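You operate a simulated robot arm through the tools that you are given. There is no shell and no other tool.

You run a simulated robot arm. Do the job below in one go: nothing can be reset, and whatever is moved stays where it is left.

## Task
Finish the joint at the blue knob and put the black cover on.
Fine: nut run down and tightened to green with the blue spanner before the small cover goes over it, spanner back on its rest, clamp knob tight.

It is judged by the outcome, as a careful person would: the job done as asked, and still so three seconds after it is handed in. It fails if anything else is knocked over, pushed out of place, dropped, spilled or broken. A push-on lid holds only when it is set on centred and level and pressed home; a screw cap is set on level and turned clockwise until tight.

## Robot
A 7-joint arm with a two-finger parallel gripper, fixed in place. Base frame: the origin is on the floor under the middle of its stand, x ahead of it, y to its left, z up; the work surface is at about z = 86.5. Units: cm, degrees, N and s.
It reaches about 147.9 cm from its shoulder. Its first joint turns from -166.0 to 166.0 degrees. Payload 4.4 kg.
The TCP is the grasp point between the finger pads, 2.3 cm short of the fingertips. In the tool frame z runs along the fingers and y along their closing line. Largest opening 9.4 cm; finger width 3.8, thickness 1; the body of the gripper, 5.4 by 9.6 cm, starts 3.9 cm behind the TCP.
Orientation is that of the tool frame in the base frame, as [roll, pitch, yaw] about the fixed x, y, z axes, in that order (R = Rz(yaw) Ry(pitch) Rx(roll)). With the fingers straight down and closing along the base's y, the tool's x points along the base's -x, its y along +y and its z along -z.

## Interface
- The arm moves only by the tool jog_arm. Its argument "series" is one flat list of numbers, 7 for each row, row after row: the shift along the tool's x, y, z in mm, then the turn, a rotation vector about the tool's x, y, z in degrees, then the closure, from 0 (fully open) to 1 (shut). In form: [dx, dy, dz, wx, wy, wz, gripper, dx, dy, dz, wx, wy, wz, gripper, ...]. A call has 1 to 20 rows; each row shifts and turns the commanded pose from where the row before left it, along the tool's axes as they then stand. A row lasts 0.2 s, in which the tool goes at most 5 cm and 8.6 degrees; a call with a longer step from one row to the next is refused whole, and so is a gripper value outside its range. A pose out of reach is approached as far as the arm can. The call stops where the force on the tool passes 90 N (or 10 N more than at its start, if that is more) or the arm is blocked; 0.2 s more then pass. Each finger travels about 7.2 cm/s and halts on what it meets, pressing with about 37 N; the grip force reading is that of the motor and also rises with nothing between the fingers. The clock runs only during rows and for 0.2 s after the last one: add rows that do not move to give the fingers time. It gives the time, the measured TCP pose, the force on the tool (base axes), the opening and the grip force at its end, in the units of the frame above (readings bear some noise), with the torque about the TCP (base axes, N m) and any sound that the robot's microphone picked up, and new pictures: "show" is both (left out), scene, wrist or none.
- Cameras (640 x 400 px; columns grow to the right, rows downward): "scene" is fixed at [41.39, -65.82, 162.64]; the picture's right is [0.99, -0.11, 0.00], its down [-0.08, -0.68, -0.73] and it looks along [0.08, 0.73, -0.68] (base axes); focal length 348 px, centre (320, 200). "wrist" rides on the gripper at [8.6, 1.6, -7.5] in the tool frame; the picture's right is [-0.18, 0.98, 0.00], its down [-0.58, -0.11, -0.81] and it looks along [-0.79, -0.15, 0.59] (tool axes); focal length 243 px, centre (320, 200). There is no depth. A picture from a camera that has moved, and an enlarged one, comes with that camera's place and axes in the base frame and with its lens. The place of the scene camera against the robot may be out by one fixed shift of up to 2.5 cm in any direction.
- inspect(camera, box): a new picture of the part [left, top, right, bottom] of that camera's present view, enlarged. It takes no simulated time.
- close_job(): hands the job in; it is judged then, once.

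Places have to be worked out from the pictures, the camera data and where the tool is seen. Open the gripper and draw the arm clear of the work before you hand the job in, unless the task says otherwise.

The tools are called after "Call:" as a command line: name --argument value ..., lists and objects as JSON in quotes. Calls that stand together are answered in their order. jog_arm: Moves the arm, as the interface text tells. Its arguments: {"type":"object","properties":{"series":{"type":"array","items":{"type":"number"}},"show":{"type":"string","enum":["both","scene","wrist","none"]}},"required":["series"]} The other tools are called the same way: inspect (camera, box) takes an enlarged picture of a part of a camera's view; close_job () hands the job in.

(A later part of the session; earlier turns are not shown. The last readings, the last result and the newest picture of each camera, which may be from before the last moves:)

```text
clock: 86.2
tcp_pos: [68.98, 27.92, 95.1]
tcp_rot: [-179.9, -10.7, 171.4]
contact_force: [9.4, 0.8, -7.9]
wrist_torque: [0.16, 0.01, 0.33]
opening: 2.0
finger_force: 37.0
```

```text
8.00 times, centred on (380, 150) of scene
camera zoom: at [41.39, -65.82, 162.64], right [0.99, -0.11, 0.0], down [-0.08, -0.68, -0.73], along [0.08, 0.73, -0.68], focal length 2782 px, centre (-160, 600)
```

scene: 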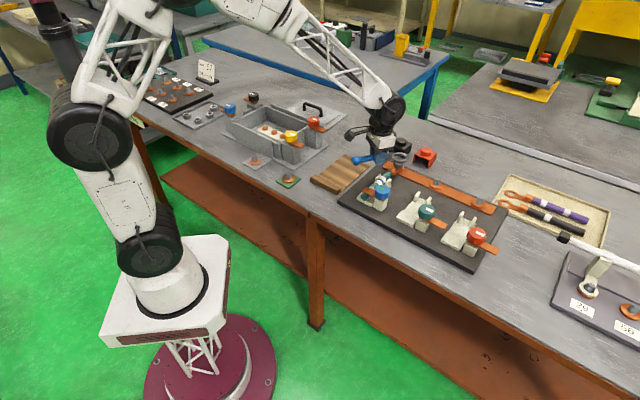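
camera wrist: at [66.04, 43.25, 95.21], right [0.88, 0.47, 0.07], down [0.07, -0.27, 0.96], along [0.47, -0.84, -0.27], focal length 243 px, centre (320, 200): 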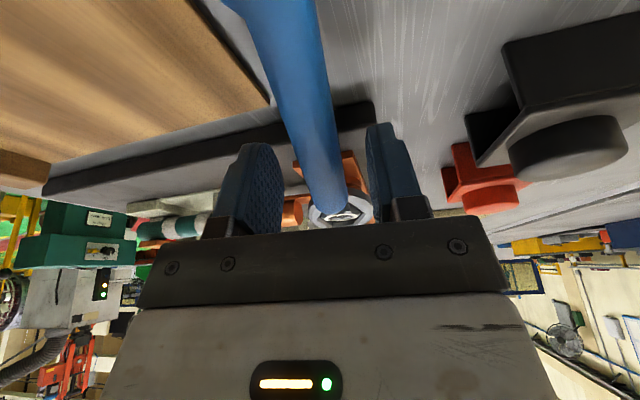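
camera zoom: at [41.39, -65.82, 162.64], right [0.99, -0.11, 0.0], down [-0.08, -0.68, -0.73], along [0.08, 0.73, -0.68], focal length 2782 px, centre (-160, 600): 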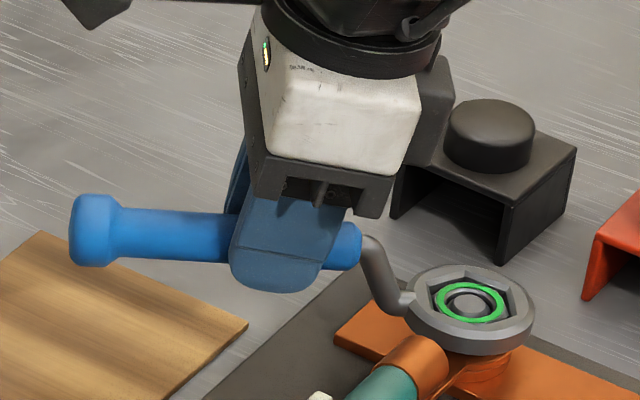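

The handle end is about 2.5° high, so the ring end must come up: I'll rotate −2.5° about the grip to raise the ring level, then lift vertically.

Call:
jog_arm --series '[-0.4, 0, 0, 0, -2.5, 0, 1, 0, 0, 0, 0, 0, 0, 1]' --show "none"

Call:
jog_arm --series '[0.3, 0, -2, 0, 0, 0, 1, 0, 0, 0, 0, 0, 0, 1]' --show "none"

Call:
inspect --camera "scene" --box '[384, 148, 416, 168]'

```text
clock: 86.8
tcp_pos: [69.1, 27.7, 95.17]
tcp_rot: [-179.9, -8.2, 171.2]
contact_force: [-14.9, 2.4, -4.3]
wrist_torque: [0.05, 0.64, 0.05]
opening: 1.93
finger_force: 37.5
```

```text
clock: 87.4
tcp_pos: [69.23, 27.78, 95.22]
tcp_rot: [-179.9, -8.2, 171.3]
contact_force: [-4.8, 0.7, -2.8]
wrist_torque: [0.03, 0.28, 0.0]
opening: 2.01
finger_force: 37.1
```

```text
16.00 times, centred on (400, 158) of scene
camera zoom: at [41.39, -65.82, 162.64], right [0.99, -0.11, 0.0], down [-0.08, -0.68, -0.73], along [0.08, 0.73, -0.68], focal length 5563 px, centre (-960, 872)
```

zoom: 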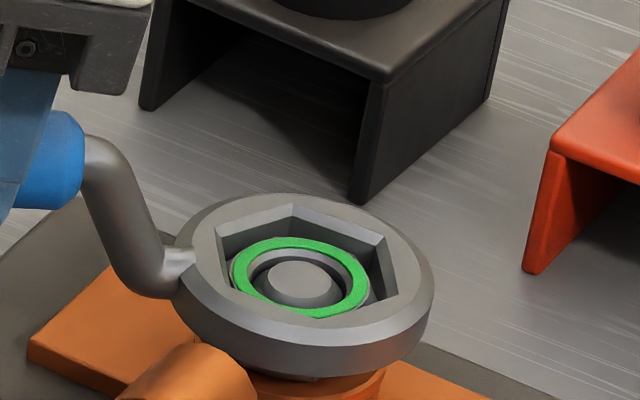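

The ring is now coming off freely, with all forces near zero. Continue lifting clear.

Call:
jog_arm --series '[0.9, 0, -4, 0, 0, 0, 1, 0.7, 0, -5, 0, 0, 0, 1, 0, 0, 0, 0, 0, 0, 1]' --show "none"

Call:
inspect --camera "scene" --box '[384, 148, 416, 168]'

```text
clock: 88.2
tcp_pos: [69.17, 27.98, 96.2]
tcp_rot: [-180.0, -8.3, 171.3]
contact_force: [-0.4, -0.4, -2.7]
wrist_torque: [-0.02, 0.03, 0.01]
opening: 1.98
finger_force: 37.3
```

```text
16.00 times, centred on (400, 158) of scene
camera zoom: at [41.39, -65.82, 162.64], right [0.99, -0.11, 0.0], down [-0.08, -0.68, -0.73], along [0.08, 0.73, -0.68], focal length 5563 px, centre (-960, 872)
```

zoom: 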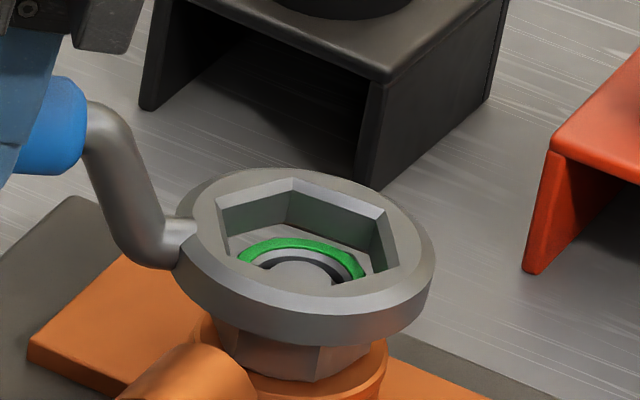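

Free of the nut, which is still green. Raising well clear.

Call:
jog_arm --series '[2.9, 0, -20, 0, 0, 0, 1, 4.3, 0, -30, 0, 0, 0, 1, 0, 0, 0, 0, 0, 0, 1]'

Call:
inspect --camera "scene" --box '[384, 148, 416, 168]'

Call:
inspect --camera "scene" --box '[330, 110, 410, 160]'

```text
clock: 89.0
tcp_pos: [69.11, 27.85, 101.27]
tcp_rot: [179.9, -8.2, 171.3]
contact_force: [-0.1, -0.5, -2.1]
wrist_torque: [-0.05, -0.02, 0.02]
opening: 1.99
finger_force: 37.2
camera wrist: at [61.88, 30.51, 109.77], right [0.33, 0.94, -0.03], down [0.67, -0.21, 0.72], along [0.67, -0.25, -0.7], focal length 243 px, centre (320, 200)
```

scene: 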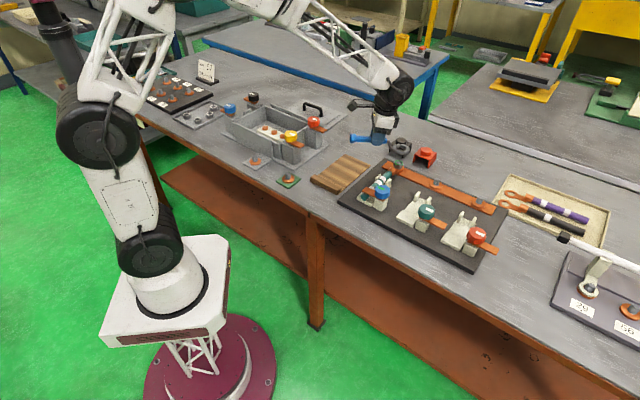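
wrist: 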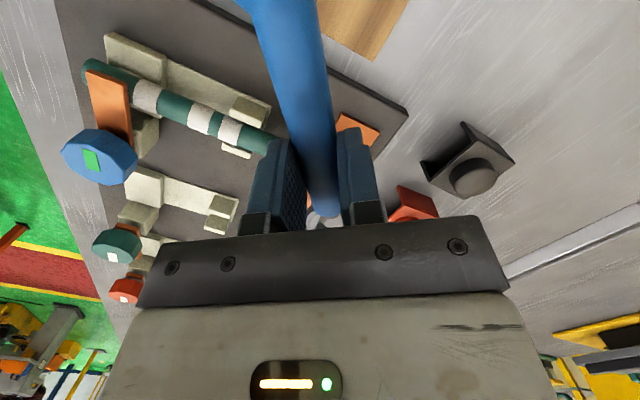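

```text
16.00 times, centred on (400, 158) of scene
camera zoom: at [41.39, -65.82, 162.64], right [0.99, -0.11, 0.0], down [-0.08, -0.68, -0.73], along [0.08, 0.73, -0.68], focal length 5563 px, centre (-960, 872)
```

zoom: 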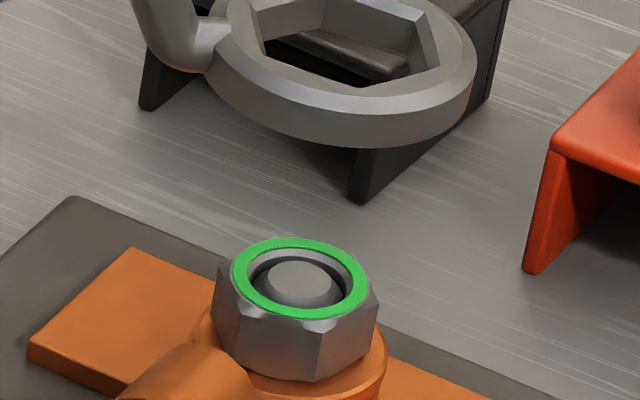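

```text
8.00 times, centred on (370, 135) of scene
camera zoom: at [41.39, -65.82, 162.64], right [0.99, -0.11, 0.0], down [-0.08, -0.68, -0.73], along [0.08, 0.73, -0.68], focal length 2782 px, centre (-80, 720)
```

zoom: 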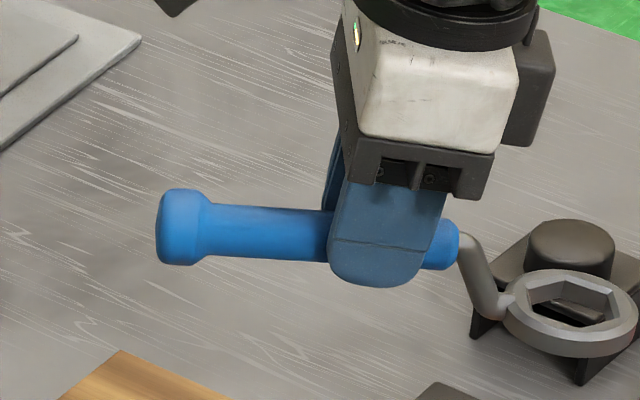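

The nut is fully down and green. Now to return the spanner: I'll level it (3° correction), swing to the original heading, and move above the rest.

Call:
jog_arm --series '[0, 0, 0, 0, -3.2, 0, 1, 0, 0, 0, 0.669, 0, -7.642, 1, 0, 0, 0, 0.669, 0, -7.642, 1, 0, 0, 0, 0.669, 0, -7.642, 1, 0, 0, 0, 0.669, 0, -7.642, 1, 0, 0, 0, 0.669, 0, -7.642, 1, 0, 0, 0, 0.669, 0, -7.642, 1, 0, 0, 0, 0.669, 0, -7.642, 1, 26.4, 21.2, 2.3, 0, 0, 0, 1, 26.4, 21.2, 2.3, 0, 0, 0, 1, 26.4, 21.2, 2.3, 0, 0, 0, 1, 26.4, 21.2, 2.3, 0, 0, 0, 1, 0, 0, 0, 0, 0, 0, 1]'

Call:
inspect --camera "scene" --box '[300, 130, 420, 205]'

```text
clock: 91.8
tcp_pos: [55.4, 26.48, 101.11]
tcp_rot: [-180.0, -5.0, -134.9]
contact_force: [1.2, 0.9, -3.2]
wrist_torque: [0.01, 0.05, -0.03]
opening: 2.02
finger_force: 36.8
camera wrist: at [48.61, 21.77, 109.17], right [-0.56, 0.83, -0.02], down [0.54, 0.38, 0.75], along [0.63, 0.42, -0.66], focal length 243 px, centre (320, 200)
```

scene: 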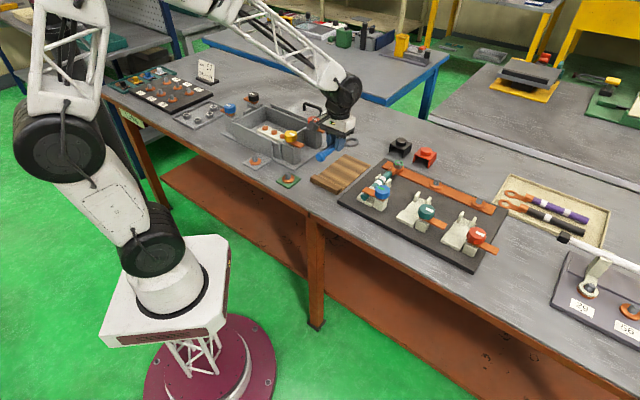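
wrist: 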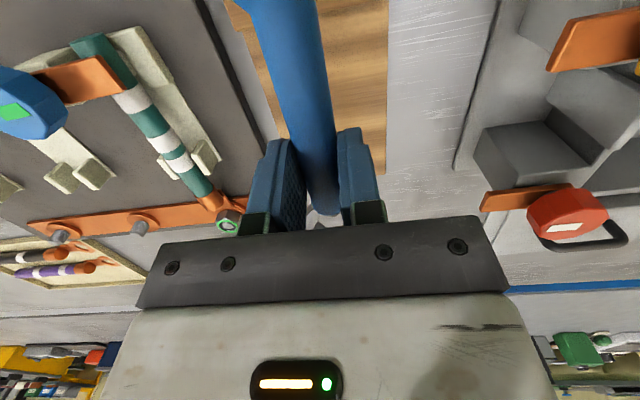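

```text
5.33 times, centred on (360, 168) of scene
camera zoom: at [41.39, -65.82, 162.64], right [0.99, -0.11, 0.0], down [-0.08, -0.68, -0.73], along [0.08, 0.73, -0.68], focal length 1854 px, centre (107, 373)
```

zoom: 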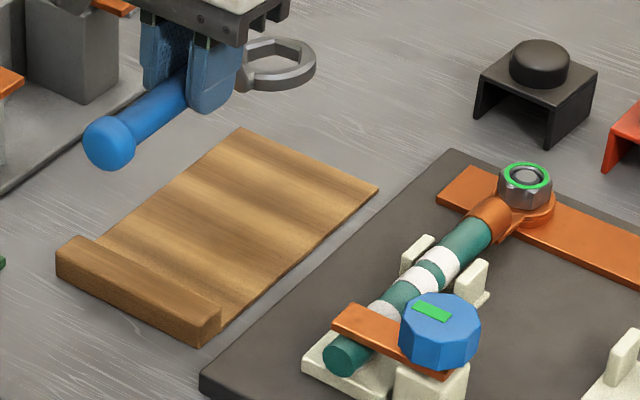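

The spanner is over the rest, and on the rest it originally lay with the tool vertical, slightly ball-down. I'll bring the tool back to vertical (−5°), and lower partway for a comparison with the original picture.

Call:
jog_arm --series '[0, 0, 0, 0, -5, 0, 1, 2, 0, 20, 0, 0, 0, 1, 0, 0, 30, 0, 0, 0, 1, 0, 0, 15, 0, 0, 0, 1, 0, 0, 0, 0, 0, 0, 1]' --show "wrist"

Call:
inspect --camera "scene" --box '[300, 130, 420, 205]'

```text
clock: 93.0
tcp_pos: [55.43, 26.1, 94.75]
tcp_rot: [179.9, 0.0, -135.1]
contact_force: [0.3, 0.0, -2.5]
wrist_torque: [0.04, 0.02, -0.02]
opening: 2.02
finger_force: 37.2
camera wrist: at [48.06, 21.09, 102.15], right [-0.56, 0.83, 0.0], down [0.49, 0.33, 0.81], along [0.67, 0.45, -0.59], focal length 243 px, centre (320, 200)
```

wrist: 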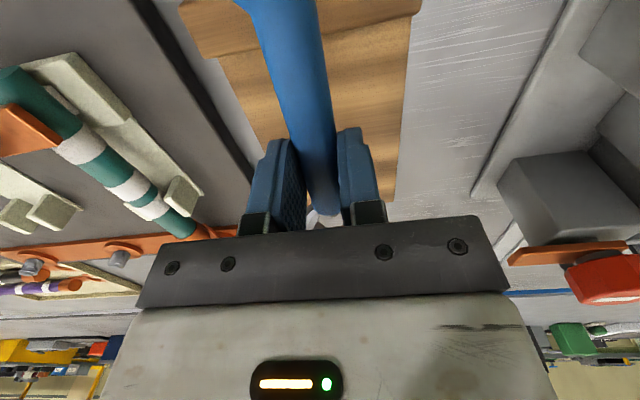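

```text
5.33 times, centred on (360, 168) of scene
camera zoom: at [41.39, -65.82, 162.64], right [0.99, -0.11, 0.0], down [-0.08, -0.68, -0.73], along [0.08, 0.73, -0.68], focal length 1854 px, centre (107, 373)
```

zoom: 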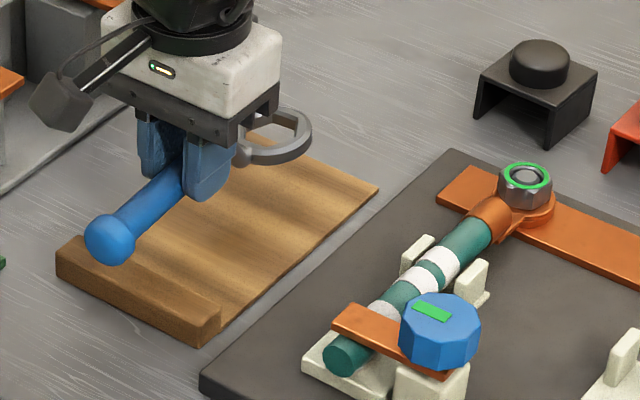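

It matches the original placement closely, needing only about 3° counter-clockwise. Applying that and lowering toward contact.

Call:
jog_arm --series '[0, 0, 10, 0, 0, -3, 1, 0, 0, 14, 0, 0, 0, 1, 0, 0, 0, 0, 0, 0, 1]' --show "none"

Call:
inspect --camera "scene" --box '[300, 130, 420, 205]'

```text
clock: 93.8
tcp_pos: [55.37, 26.1, 92.11]
tcp_rot: [179.9, 0.0, -132.1]
contact_force: [-0.2, -0.3, -2.7]
wrist_torque: [-0.03, 0.04, -0.04]
opening: 2.02
finger_force: 37.0
```

```text
5.33 times, centred on (360, 168) of scene
camera zoom: at [41.39, -65.82, 162.64], right [0.99, -0.11, 0.0], down [-0.08, -0.68, -0.73], along [0.08, 0.73, -0.68], focal length 1854 px, centre (107, 373)
```

zoom: 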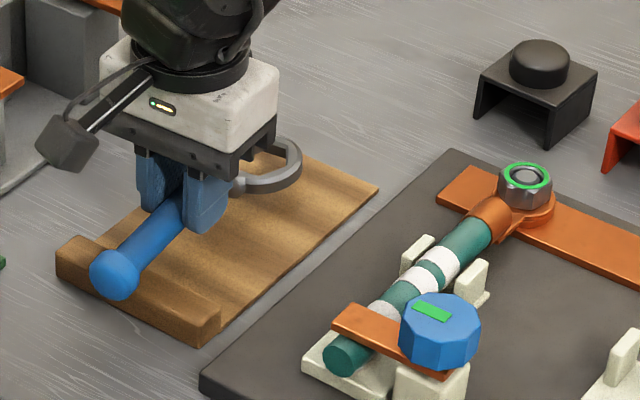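

Nearly there: about 1 cm left by the image. Lowering in small steps until contact shows.

Call:
jog_arm --series '[-1, 0, 3, 0, 0, 0, 1, -1, 0, 3, 0, 0, 0, 1, 0, 0, 0, 0, 0, 0, 1]' --show "none"

Call:
jog_arm --series '[0, 0, 2, 0, 0, 0, 1, 0, 0, 0, 0, 0, 0, 1]' --show "none"

Call:
inspect --camera "scene" --box '[300, 130, 420, 205]'

```text
clock: 94.6
tcp_pos: [55.49, 26.41, 91.56]
tcp_rot: [-180.0, -0.1, -132.0]
contact_force: [-0.5, 0.2, -3.5]
wrist_torque: [0.0, 0.02, -0.02]
opening: 2.05
finger_force: 37.3
```

```text
clock: 95.2
tcp_pos: [55.49, 26.45, 91.37]
tcp_rot: [179.9, 0.0, -132.1]
contact_force: [-0.5, -0.6, -3.1]
wrist_torque: [-0.03, -0.02, -0.01]
opening: 2.03
finger_force: 36.9
```

```text
5.33 times, centred on (360, 168) of scene
camera zoom: at [41.39, -65.82, 162.64], right [0.99, -0.11, 0.0], down [-0.08, -0.68, -0.73], along [0.08, 0.73, -0.68], focal length 1854 px, centre (107, 373)
```

zoom: 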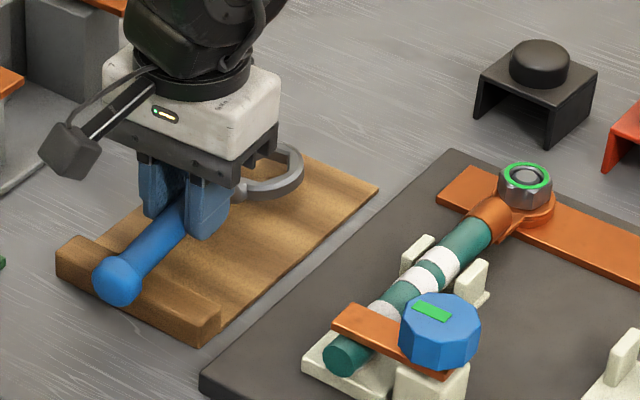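

Call:
jog_arm --series '[0, 0, 2, 0, 0, 0, 1, 0, 0, 2, 0, 0, 0, 1, 0, 0, 0, 0, 0, 0, 1]' --show "none"

Call:
inspect --camera "scene" --box '[310, 140, 374, 180]'

```text
clock: 96.0
tcp_pos: [55.49, 26.55, 91.12]
tcp_rot: [-180.0, 0.0, -132.1]
contact_force: [-6.8, -2.0, 12.2]
wrist_torque: [-0.79, 0.83, -0.23]
opening: 2.04
finger_force: 37.4
```

```text
10.00 times, centred on (342, 160) of scene
camera zoom: at [41.39, -65.82, 162.64], right [0.99, -0.11, 0.0], down [-0.08, -0.68, -0.73], along [0.08, 0.73, -0.68], focal length 3477 px, centre (100, 600)
```

zoom: 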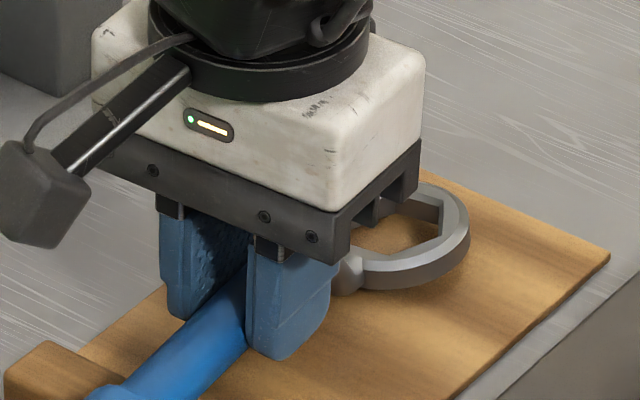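

The handle end has touched the step first, so the ring end is slightly high. I'll tilt the ring end down in small increments until it too makes contact.

Call:
jog_arm --series '[0, 0, 0, 0, 1.5, 0, 1, 0, 0, 0, 0, 0, 0, 1]' --show "none"

Call:
jog_arm --series '[0, 0, 1, 0, 1, 0, 1, 0, 0, 0, 0, 0, 0, 1]' --show "none"

```text
clock: 96.6
tcp_pos: [55.64, 26.48, 91.13]
tcp_rot: [-180.0, -1.5, -132.1]
contact_force: [5.3, -0.5, 9.8]
wrist_torque: [0.85, -0.65, -0.42]
opening: 2.04
finger_force: 36.9
```

```text
clock: 97.2
tcp_pos: [55.46, 26.51, 90.77]
tcp_rot: [-180.0, -2.6, -132.0]
contact_force: [0.1, -3.0, 3.9]
wrist_torque: [-0.08, 0.09, 0.06]
opening: 1.96
finger_force: 36.5
```

Both ends now bear on the rest (balanced moment). Opening the gripper gently.

Call:
jog_arm --series '[0, 0, 0, 0, 0, 0, 0.7, 0, 0, 0, 0, 0, 0, 0.5, 0, 0, 0, 0, 0, 0, 0.3, 0, 0, 0, 0, 0, 0, 0.3]' --show "none"

Call:
inspect --camera "scene" --box '[300, 130, 420, 205]'

```text
clock: 98.2
tcp_pos: [55.67, 26.42, 90.86]
tcp_rot: [179.9, -2.5, -132.2]
contact_force: [0.3, -0.2, -0.2]
wrist_torque: [0.0, -0.03, 0.0]
opening: 6.56
finger_force: 0.0
```

```text
5.33 times, centred on (360, 168) of scene
camera zoom: at [41.39, -65.82, 162.64], right [0.99, -0.11, 0.0], down [-0.08, -0.68, -0.73], along [0.08, 0.73, -0.68], focal length 1854 px, centre (107, 373)
```

zoom: 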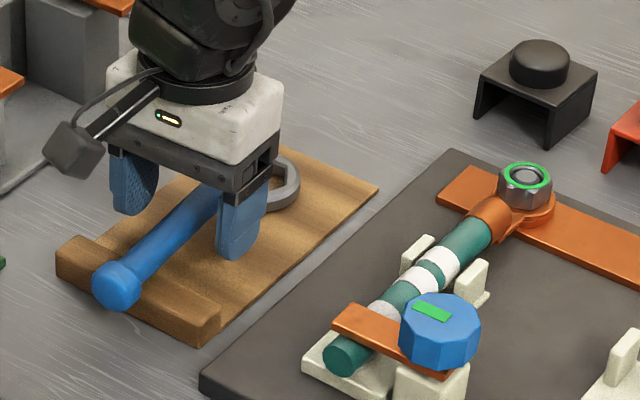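

The spanner lies on its rest, essentially where it started. I'll rise clear and confirm.

Call:
jog_arm --series '[0, 0, -20, 0, 0, 0, 0.2, 0, 0, -40, 0, 0, 0, 0, 0, 0, -40, 0, 0, 0, 0, 0, 0, -40, 0, -2.5, 0, 0, 0, 0, 0, 0, 0, 0, 0]'

Call:
inspect --camera "scene" --box '[300, 130, 420, 205]'

Call:
inspect --camera "wrist" --box '[190, 0, 450, 200]'

```text
clock: 99.4
tcp_pos: [55.96, 26.95, 105.28]
tcp_rot: [179.9, 0.1, -132.1]
contact_force: [-0.1, 0.2, 0.3]
wrist_torque: [-0.01, 0.0, 0.0]
opening: 9.41
finger_force: 0.1
camera wrist: at [48.97, 21.49, 112.63], right [-0.61, 0.8, 0.0], down [0.47, 0.36, 0.81], along [0.64, 0.49, -0.59], focal length 243 px, centre (320, 200)
```

scene: 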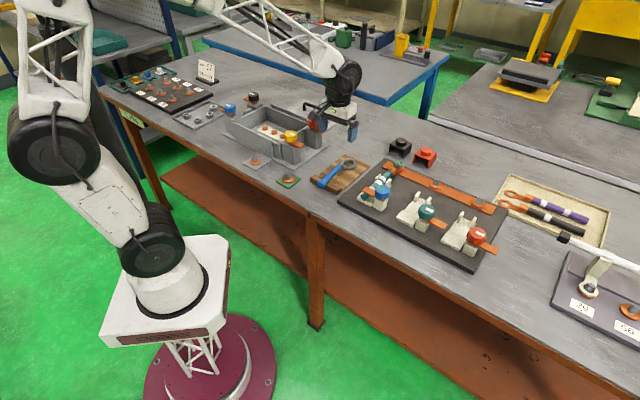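
wrist: 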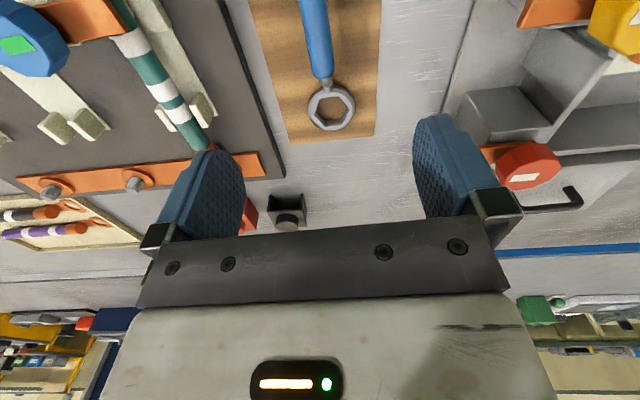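

```text
5.33 times, centred on (360, 168) of scene
camera zoom: at [41.39, -65.82, 162.64], right [0.99, -0.11, 0.0], down [-0.08, -0.68, -0.73], along [0.08, 0.73, -0.68], focal length 1854 px, centre (107, 373)
```

zoom: 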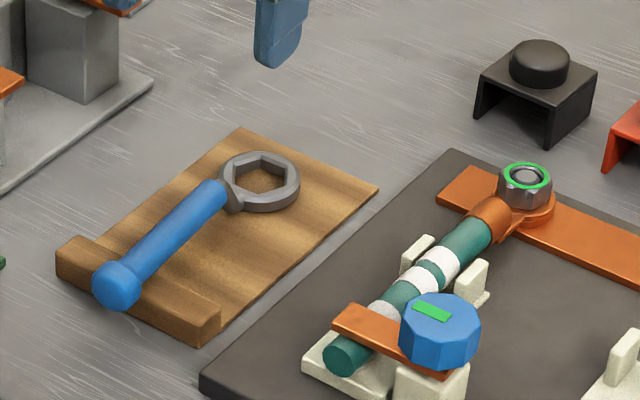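

```text
2.00 times, centred on (320, 100) of wrist
camera zoom: at [48.97, 21.49, 112.63], right [-0.61, 0.8, 0.0], down [0.47, 0.36, 0.81], along [0.64, 0.49, -0.59], focal length 485 px, centre (320, 400)
```

zoom: 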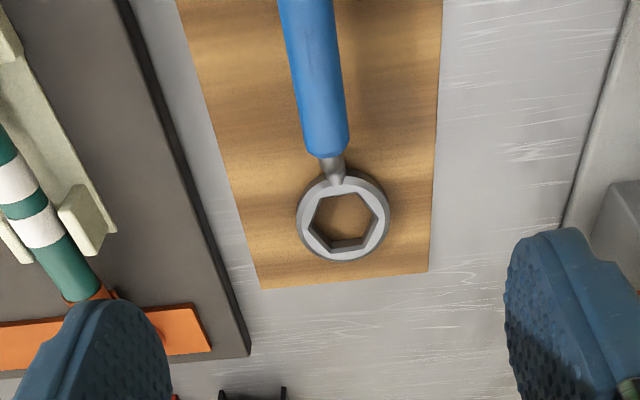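

The spanner is back on its rest, and both indicators are green. Now the black cover: moving above it and turning the gripper so the fingers will close roughly along x, leaving the scene camera a clear view.

Call:
jog_arm --series '[-38.3, -15.6, 0, 0, 0, 0, 0, -38.3, -15.6, 0, 0, 0, 0, 0, -38.3, -15.6, 0, 0, 0, 0, 0, -38.3, -15.6, 0, 0, 0, 0, 0, -38.3, -15.6, 0, 0, 0, 0, 0, -38.3, -15.6, 0, 0, 0, 0, 0, -38.3, -15.6, 0, 0, 0, 0, 0, 0, 0, 0, 0, 0, 8.3, 0, 0, 0, 0, 0, 0, 8.3, 0, 0, 0, 0, 0, 0, 8.3, 0, 0, 0, 0, 0, 0, 8.3, 0, 0, 0, 0, 0, 0, 8.3, 0, 0, 0, 0, 0, 0, 8.3, 0, 0, 0, 0, 0, 0, 8.3, 0, 0, 0, 0, 0, 0, 8.3, 0, 0, 0, 0, 0, 0, 8.3, 0, 0, 0, 0, 0, 0, 8.3, 0, 0, 0, 0, 0, 0, 8.3, 0, 0, 0, 0, 0, 0, 8.3, 0, 0, 0, 0, 0, 0, 8.3, 0]' --show "none"

Call:
jog_arm --series '[0, 0, 0, 0, 0, 8.3, 0, 0, 0, 0, 0, 0, 8.3, 0, 0, 0, 0, 0, 0, 8.3, 0, 0, 0, 0, 0, 0, 0, 0]'

Call:
inspect --camera "wrist" --box '[220, 20, 420, 190]'

```text
clock: 103.6
tcp_pos: [82.08, 39.57, 104.94]
tcp_rot: [-179.9, 0.0, 119.9]
contact_force: [0.1, 0.4, 0.6]
wrist_torque: [0.02, 0.0, 0.0]
opening: 9.42
finger_force: 0.0
```

```text
clock: 104.6
tcp_pos: [82.06, 39.54, 104.82]
tcp_rot: [179.9, 0.0, 95.1]
contact_force: [0.4, -0.3, 0.8]
wrist_torque: [-0.03, 0.01, 0.0]
opening: 9.38
finger_force: 0.1
camera wrist: at [82.8, 48.15, 112.26], right [1.0, -0.1, 0.0], down [-0.06, -0.59, 0.81], along [-0.08, -0.8, -0.59], focal length 243 px, centre (320, 200)
```

scene: 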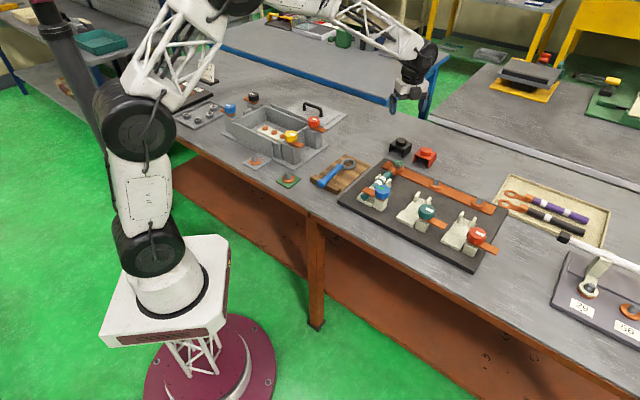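
wrist: 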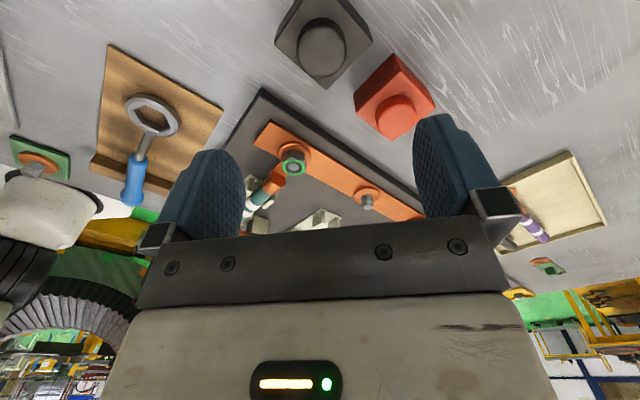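

```text
2.35 times, centred on (320, 105) of wrist
camera zoom: at [82.8, 48.15, 112.26], right [1.0, -0.1, 0.0], down [-0.06, -0.59, 0.81], along [-0.08, -0.8, -0.59], focal length 571 px, centre (320, 424)
```

zoom: 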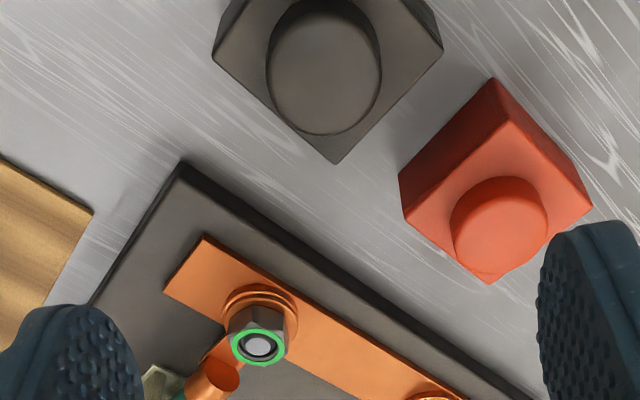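

The cover's knob is at about (82.13, 39.6), and in the same view the nut is offset by about (−4.75, −13.0) from it. Descending around the knob with the fingers open.

Call:
jog_arm --series '[0.6, 0.7, 40, 0, 0, 0, 0, 0, 0, 40, 0, 0, 0, 0, 0, 0, 22, 0, 0, 0, 0, 0, 0, 0, 0, 0, 0, 0]'

Call:
inspect --camera "scene" --box '[370, 115, 450, 175]'

Call:
inspect --camera "wrist" --box '[200, 40, 440, 220]'

```text
clock: 105.6
tcp_pos: [81.96, 39.45, 94.73]
tcp_rot: [180.0, 0.0, 95.1]
contact_force: [0.5, -0.6, -0.1]
wrist_torque: [-0.06, -0.01, 0.03]
opening: 9.39
finger_force: 0.0
camera wrist: at [82.74, 48.13, 102.11], right [1.0, -0.1, 0.0], down [-0.06, -0.59, 0.81], along [-0.08, -0.8, -0.59], focal length 243 px, centre (320, 200)
```

scene: 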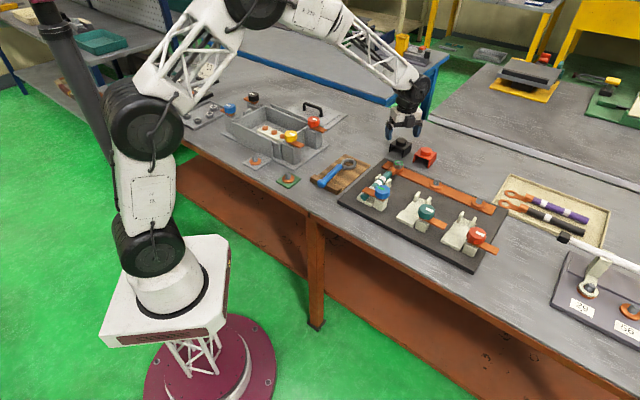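
wrist: 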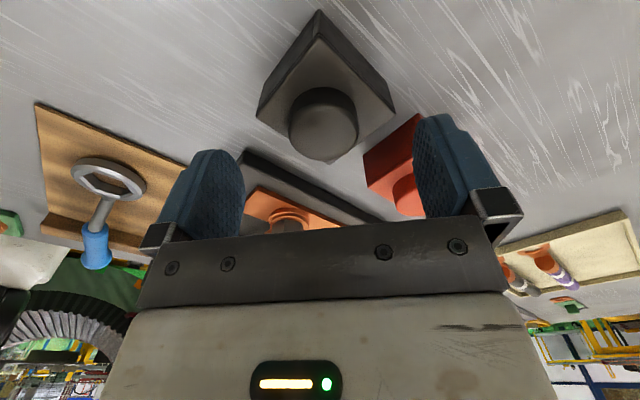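

```text
6.67 times, centred on (410, 145) of scene
camera zoom: at [41.39, -65.82, 162.64], right [0.99, -0.11, 0.0], down [-0.08, -0.68, -0.73], along [0.08, 0.73, -0.68], focal length 2318 px, centre (-280, 567)
```

zoom: 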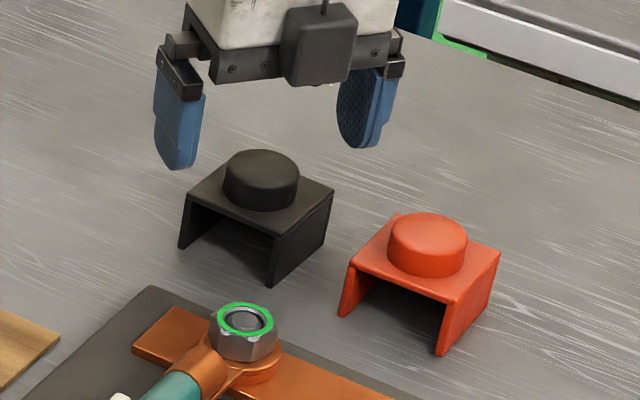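

```text
2.22 times, centred on (320, 130) of wrist
camera zoom: at [82.74, 48.13, 102.11], right [1.0, -0.1, 0.0], down [-0.06, -0.59, 0.81], along [-0.08, -0.8, -0.59], focal length 539 px, centre (320, 356)
```

zoom: 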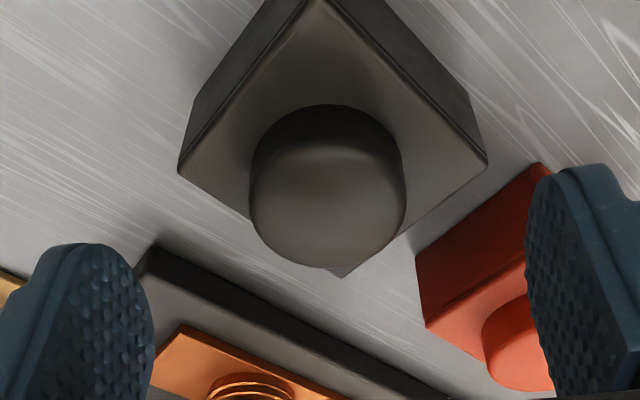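

The knob centre triangulates to (82.13, 39.57), top z≈91.2. Lowering so the tips are just above the cover's plate, then closing on the knob.

Call:
jog_arm --series '[1, 1, 13, 0, 0, 0, 0, 0, 0, 10, 0, 0, 0, 0, 0, 0, 0, 0, 0, 0, 0, 0, 0, 0, 0, 0, 0, 1, 0, 0, 0, 0, 0, 0, 1, 0, 0, 0, 0, 0, 0, 1, 0, 0, 0, 0, 0, 0, 1]' --show "wrist"

Call:
inspect --camera "scene" --box '[370, 115, 450, 175]'

```text
clock: 107.2
tcp_pos: [82.02, 39.55, 92.32]
tcp_rot: [-180.0, 0.1, 95.1]
contact_force: [0.3, -0.3, 0.4]
wrist_torque: [0.01, 0.02, -0.01]
opening: 3.77
finger_force: 37.0
camera wrist: at [82.88, 48.18, 99.77], right [1.0, -0.1, 0.0], down [-0.06, -0.59, 0.81], along [-0.08, -0.8, -0.59], focal length 243 px, centre (320, 200)
```

wrist: 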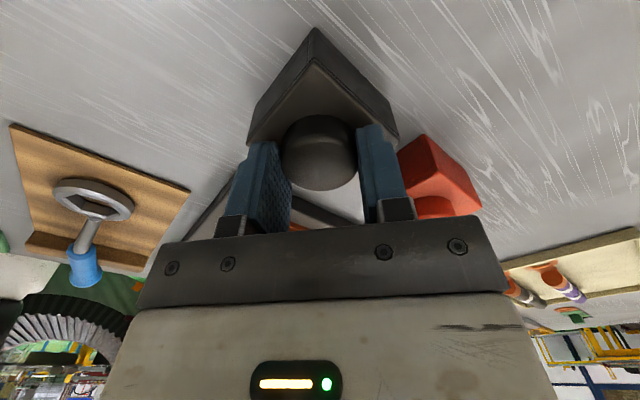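

```text
6.67 times, centred on (410, 145) of scene
camera zoom: at [41.39, -65.82, 162.64], right [0.99, -0.11, 0.0], down [-0.08, -0.68, -0.73], along [0.08, 0.73, -0.68], focal length 2318 px, centre (-280, 567)
```

zoom: 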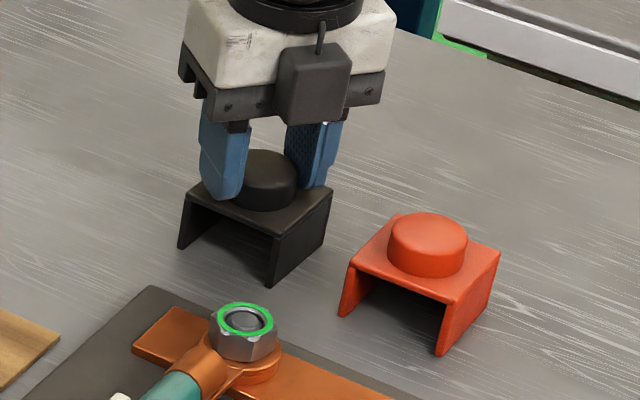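

Firm, load-free grip on the knob (3.77 cm). Lifting 7 cm and carrying the cover over the nut.

Call:
jog_arm --series '[0, 0, -10, 0, 0, 0, 1, 0, 0, -30, 0, 0, 0, 1, 0, 0, -32, 0, 0, 0, 1, -31.3, -14.7, 0, 0, 0, 0, 1, -31.3, -14.7, 0, 0, 0, 0, 1, -31.3, -14.7, 0, 0, 0, 0, 1, -31.3, -14.7, 0, 0, 0, 0, 1, 0, 0, 0, 0, 0, 0, 1]'

Call:
inspect --camera "scene" --box '[368, 125, 432, 175]'

Call:
inspect --camera "wrist" --box '[200, 40, 440, 240]'

```text
clock: 109.0
tcp_pos: [77.42, 26.57, 99.61]
tcp_rot: [-180.0, -0.1, 95.1]
contact_force: [-0.4, 0.5, -1.0]
wrist_torque: [0.04, -0.01, -0.02]
opening: 3.79
finger_force: 37.0
camera wrist: at [78.2, 35.31, 107.03], right [1.0, -0.1, 0.0], down [-0.06, -0.59, 0.81], along [-0.08, -0.8, -0.59], focal length 243 px, centre (320, 200)
```

scene: 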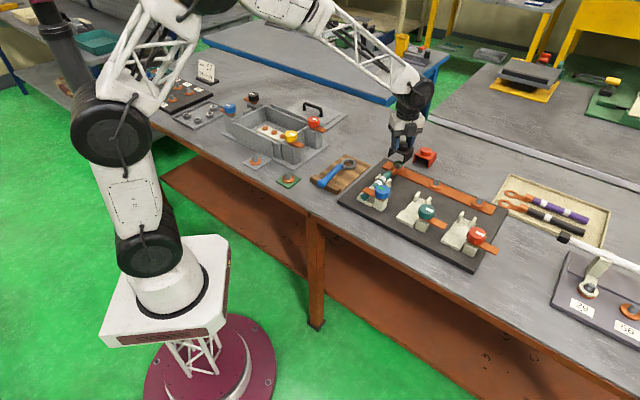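
wrist: 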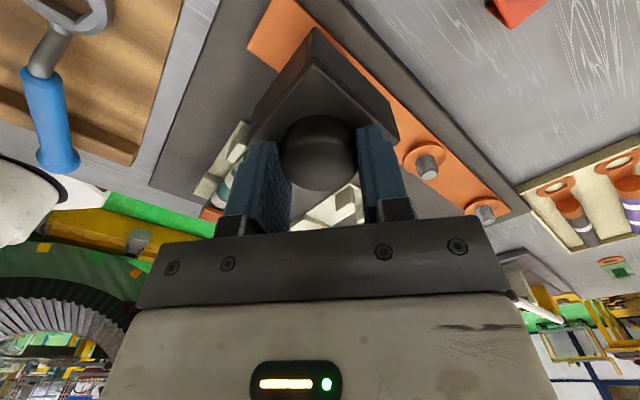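

```text
8.00 times, centred on (400, 150) of scene
camera zoom: at [41.39, -65.82, 162.64], right [0.99, -0.11, 0.0], down [-0.08, -0.68, -0.73], along [0.08, 0.73, -0.68], focal length 2782 px, centre (-320, 600)
```

zoom: 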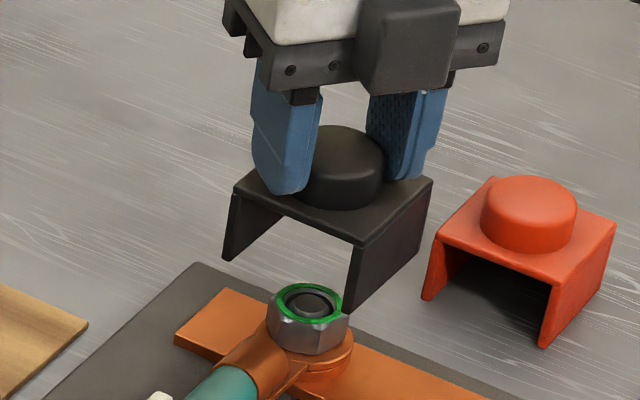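

```text
2.00 times, centred on (320, 140) of wrist
camera zoom: at [78.2, 35.31, 107.03], right [1.0, -0.1, 0.0], down [-0.06, -0.59, 0.81], along [-0.08, -0.8, -0.59], focal length 485 px, centre (320, 320)
```

zoom: 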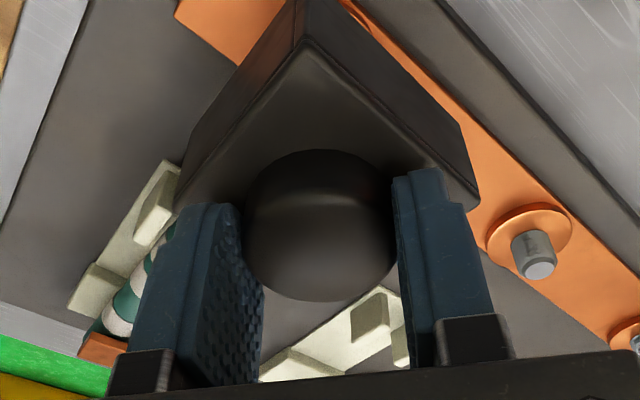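

The cover hangs level with its plate edges parallel to the bar. By the scene view its centre is roughly 2–4 mm too far +x/+y from the nut; I'll shift by (−2, −1.5) mm and lower 20 mm to compare again.

Call:
jog_arm --series '[-1.3, -2.1, 10, 0, 0, 0, 1, 0, 0, 10, 0, 0, 0, 1, 0, 0, 0, 0, 0, 0, 1]' --show "none"

Call:
inspect --camera "scene" --box '[380, 140, 420, 170]'

Call:
inspect --camera "wrist" --box '[200, 40, 440, 240]'

```text
clock: 109.8
tcp_pos: [77.36, 26.62, 97.54]
tcp_rot: [-180.0, 0.0, 95.1]
contact_force: [-0.3, 0.0, -1.0]
wrist_torque: [-0.04, 0.02, 0.01]
opening: 3.78
finger_force: 37.2
```

```text
13.33 times, centred on (400, 155) of scene
camera zoom: at [41.39, -65.82, 162.64], right [0.99, -0.11, 0.0], down [-0.08, -0.68, -0.73], along [0.08, 0.73, -0.68], focal length 4636 px, centre (-747, 800)
```

zoom: 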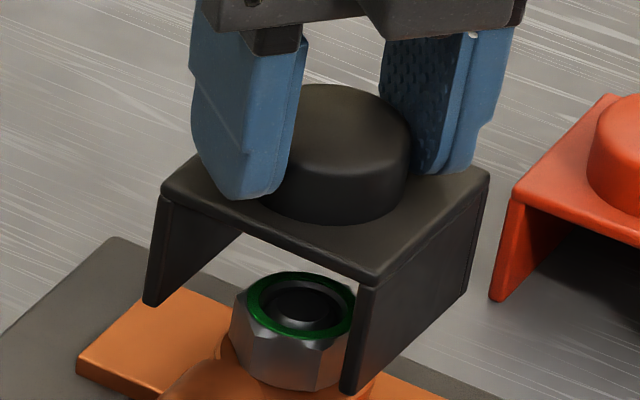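

```text
2.00 times, centred on (320, 140) of wrist
camera zoom: at [78.09, 35.2, 104.91], right [1.0, -0.1, 0.0], down [-0.06, -0.59, 0.81], along [-0.08, -0.8, -0.59], focal length 485 px, centre (320, 320)
```

zoom: 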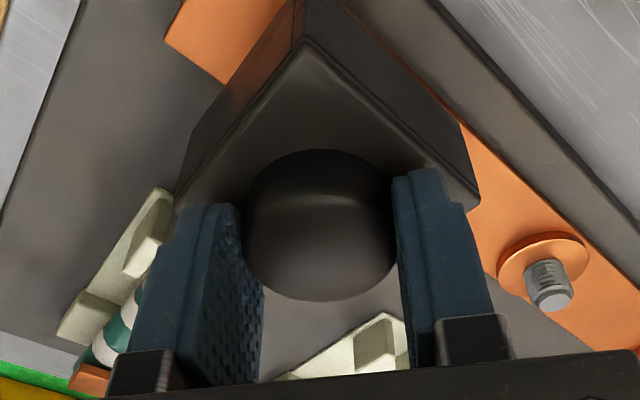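

The cover looks centred to within a few millimetres. I'll lower it further around the nut, checking the force.

Call:
jog_arm --series '[0, 0, 8, 0, 0, 0, 1, 0, 0, 6, 0, 0, 0, 1, 0, 0, 0, 0, 0, 0, 1]' --show "none"

Call:
inspect --camera "scene" --box '[380, 140, 420, 170]'

```text
clock: 110.6
tcp_pos: [77.28, 26.56, 96.26]
tcp_rot: [-179.9, 0.1, 95.1]
contact_force: [-0.1, 0.2, 0.8]
wrist_torque: [-0.01, -0.02, -0.02]
opening: 3.79
finger_force: 37.3
```

```text
13.33 times, centred on (400, 155) of scene
camera zoom: at [41.39, -65.82, 162.64], right [0.99, -0.11, 0.0], down [-0.08, -0.68, -0.73], along [0.08, 0.73, -0.68], focal length 4636 px, centre (-747, 800)
```

zoom: 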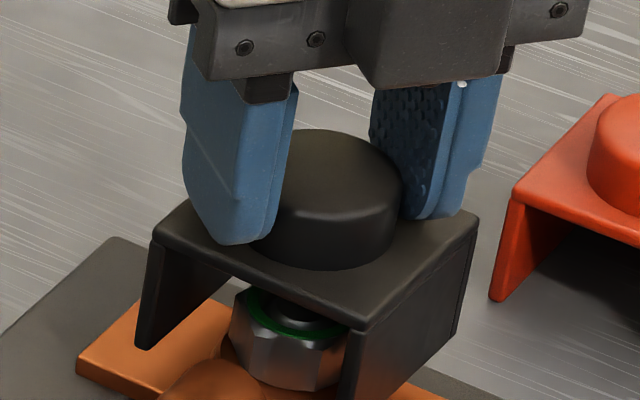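

Call:
jog_arm --series '[0, 0, 6, 0, 0, 0, 1, 0, 0, 4, 0, 0, 0, 1, 0, 0, 0, 0, 0, 0, 1]' --show "none"

Call:
inspect --camera "scene" --box '[376, 145, 424, 181]'

```text
clock: 111.4
tcp_pos: [77.09, 26.67, 95.3]
tcp_rot: [179.9, 0.0, 95.2]
contact_force: [0.0, 0.3, -0.6]
wrist_torque: [0.0, 0.02, -0.02]
opening: 3.75
finger_force: 37.0
```

```text
11.11 times, centred on (400, 163) of scene
camera zoom: at [41.39, -65.82, 162.64], right [0.99, -0.11, 0.0], down [-0.08, -0.68, -0.73], along [0.08, 0.73, -0.68], focal length 3863 px, centre (-569, 611)
```

zoom: 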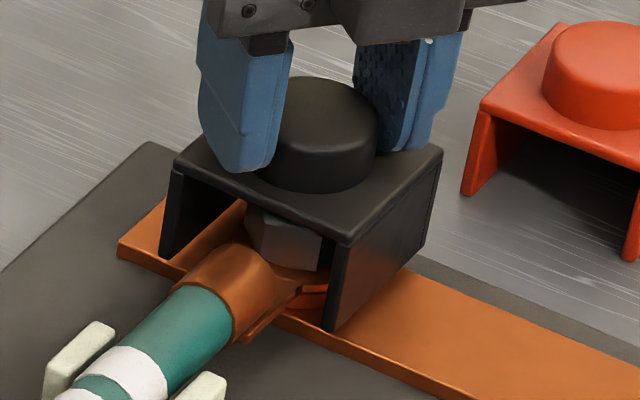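

The walls are now close to the bar on both sides of the nut, still without contact. Stepping down 2 mm at a time.

Call:
jog_arm --series '[0, 0, 2, 0, 0, 0, 1, 0, 0, 0, 0, 0, 0, 1]' --show "none"

Call:
jog_arm --series '[0, 0, 2, 0, 0, 0, 1, 0, 0, 0, 0, 0, 0, 1]' --show "none"

Call:
inspect --camera "scene" --box '[376, 145, 424, 181]'

```text
clock: 112.0
tcp_pos: [77.1, 26.61, 95.02]
tcp_rot: [179.9, 0.1, 95.0]
contact_force: [-0.5, 0.4, -0.3]
wrist_torque: [0.04, 0.01, 0.0]
opening: 3.77
finger_force: 37.1
```

```text
clock: 112.6
tcp_pos: [77.17, 26.5, 94.85]
tcp_rot: [180.0, 0.0, 95.1]
contact_force: [-0.2, -0.4, 0.1]
wrist_torque: [0.01, -0.01, 0.03]
opening: 3.75
finger_force: 37.4
```

```text
11.11 times, centred on (400, 163) of scene
camera zoom: at [41.39, -65.82, 162.64], right [0.99, -0.11, 0.0], down [-0.08, -0.68, -0.73], along [0.08, 0.73, -0.68], focal length 3863 px, centre (-569, 611)
```

zoom: 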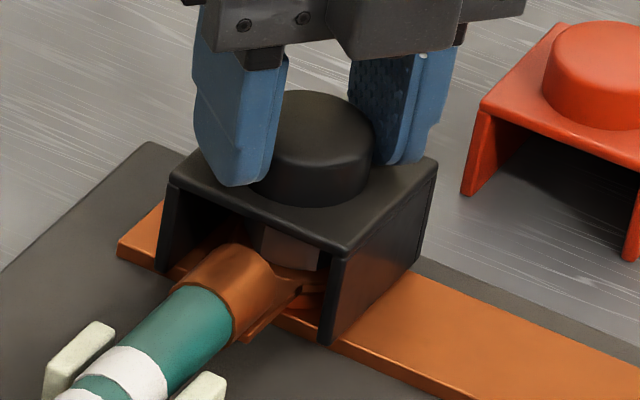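

Essentially at the bar now. I'll zoom in on the wall bottoms and their overhang relative to the bar edges to judge centring.

Call:
inspect --camera "scene" --box '[384, 156, 416, 176]'

Call:
inspect --camera "scene" --box '[376, 152, 408, 172]'

Call:
inspect --camera "wrist" --box '[200, 20, 440, 200]'

```text
16.00 times, centred on (400, 166) of scene
camera zoom: at [41.39, -65.82, 162.64], right [0.99, -0.11, 0.0], down [-0.08, -0.68, -0.73], along [0.08, 0.73, -0.68], focal length 5563 px, centre (-960, 744)
```

zoom: 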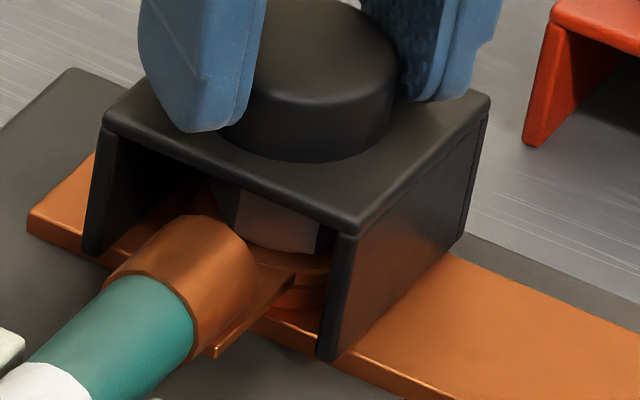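

```text
16.00 times, centred on (392, 162) of scene
camera zoom: at [41.39, -65.82, 162.64], right [0.99, -0.11, 0.0], down [-0.08, -0.68, -0.73], along [0.08, 0.73, -0.68], focal length 5563 px, centre (-832, 808)
```

zoom: 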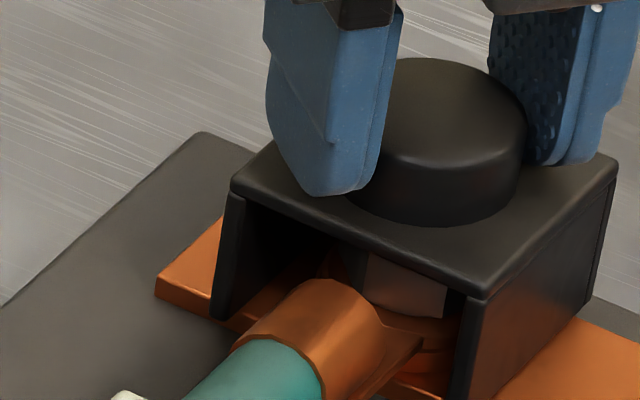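

```text
2.22 times, centred on (320, 110) of wrist
camera zoom: at [77.88, 35.19, 102.19], right [1.0, -0.1, 0.0], down [-0.06, -0.59, 0.81], along [-0.08, -0.8, -0.59], focal length 539 px, centre (320, 400)
```

zoom: 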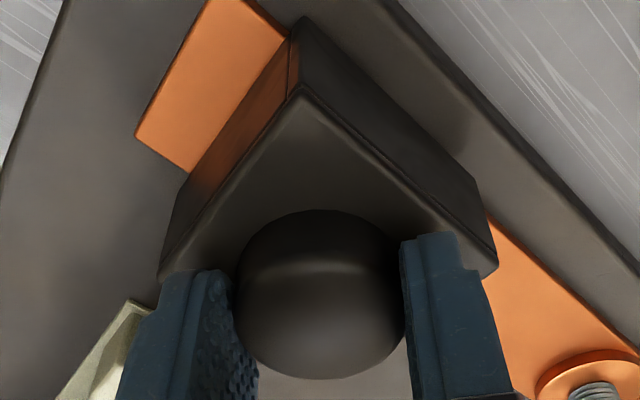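

The walls line up well along the bar; the remaining uncertainty is height. Stepping down 2 mm at a time to find where the walls touch the bar.

Call:
jog_arm --series '[0, 0, 2, 0, 0, 0, 1, 0, 0, 0, 0, 0, 0, 1]' --show "none"

Call:
jog_arm --series '[0, 0, 2, 0, 0, 0, 1, 0, 0, 0, 0, 0, 0, 1]' --show "none"

Call:
inspect --camera "scene" --box '[384, 156, 416, 176]'

```text
clock: 113.2
tcp_pos: [77.16, 26.55, 94.84]
tcp_rot: [179.9, 0.0, 95.1]
contact_force: [-3.5, 2.3, 15.6]
wrist_torque: [0.14, 0.3, -0.1]
opening: 3.73
finger_force: 36.9
```

```text
clock: 113.8
tcp_pos: [77.18, 26.59, 94.57]
tcp_rot: [179.9, 0.0, 95.1]
contact_force: [3.3, 1.6, 32.9]
wrist_torque: [0.03, 0.22, -0.26]
opening: 3.77
finger_force: 37.2
```

```text
16.00 times, centred on (400, 166) of scene
camera zoom: at [41.39, -65.82, 162.64], right [0.99, -0.11, 0.0], down [-0.08, -0.68, -0.73], along [0.08, 0.73, -0.68], focal length 5563 px, centre (-960, 744)
```

zoom: 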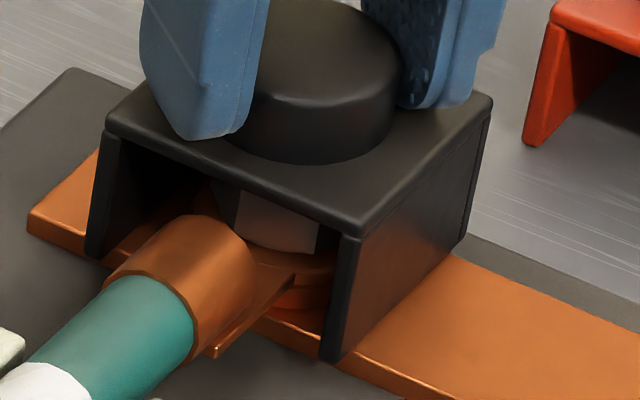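

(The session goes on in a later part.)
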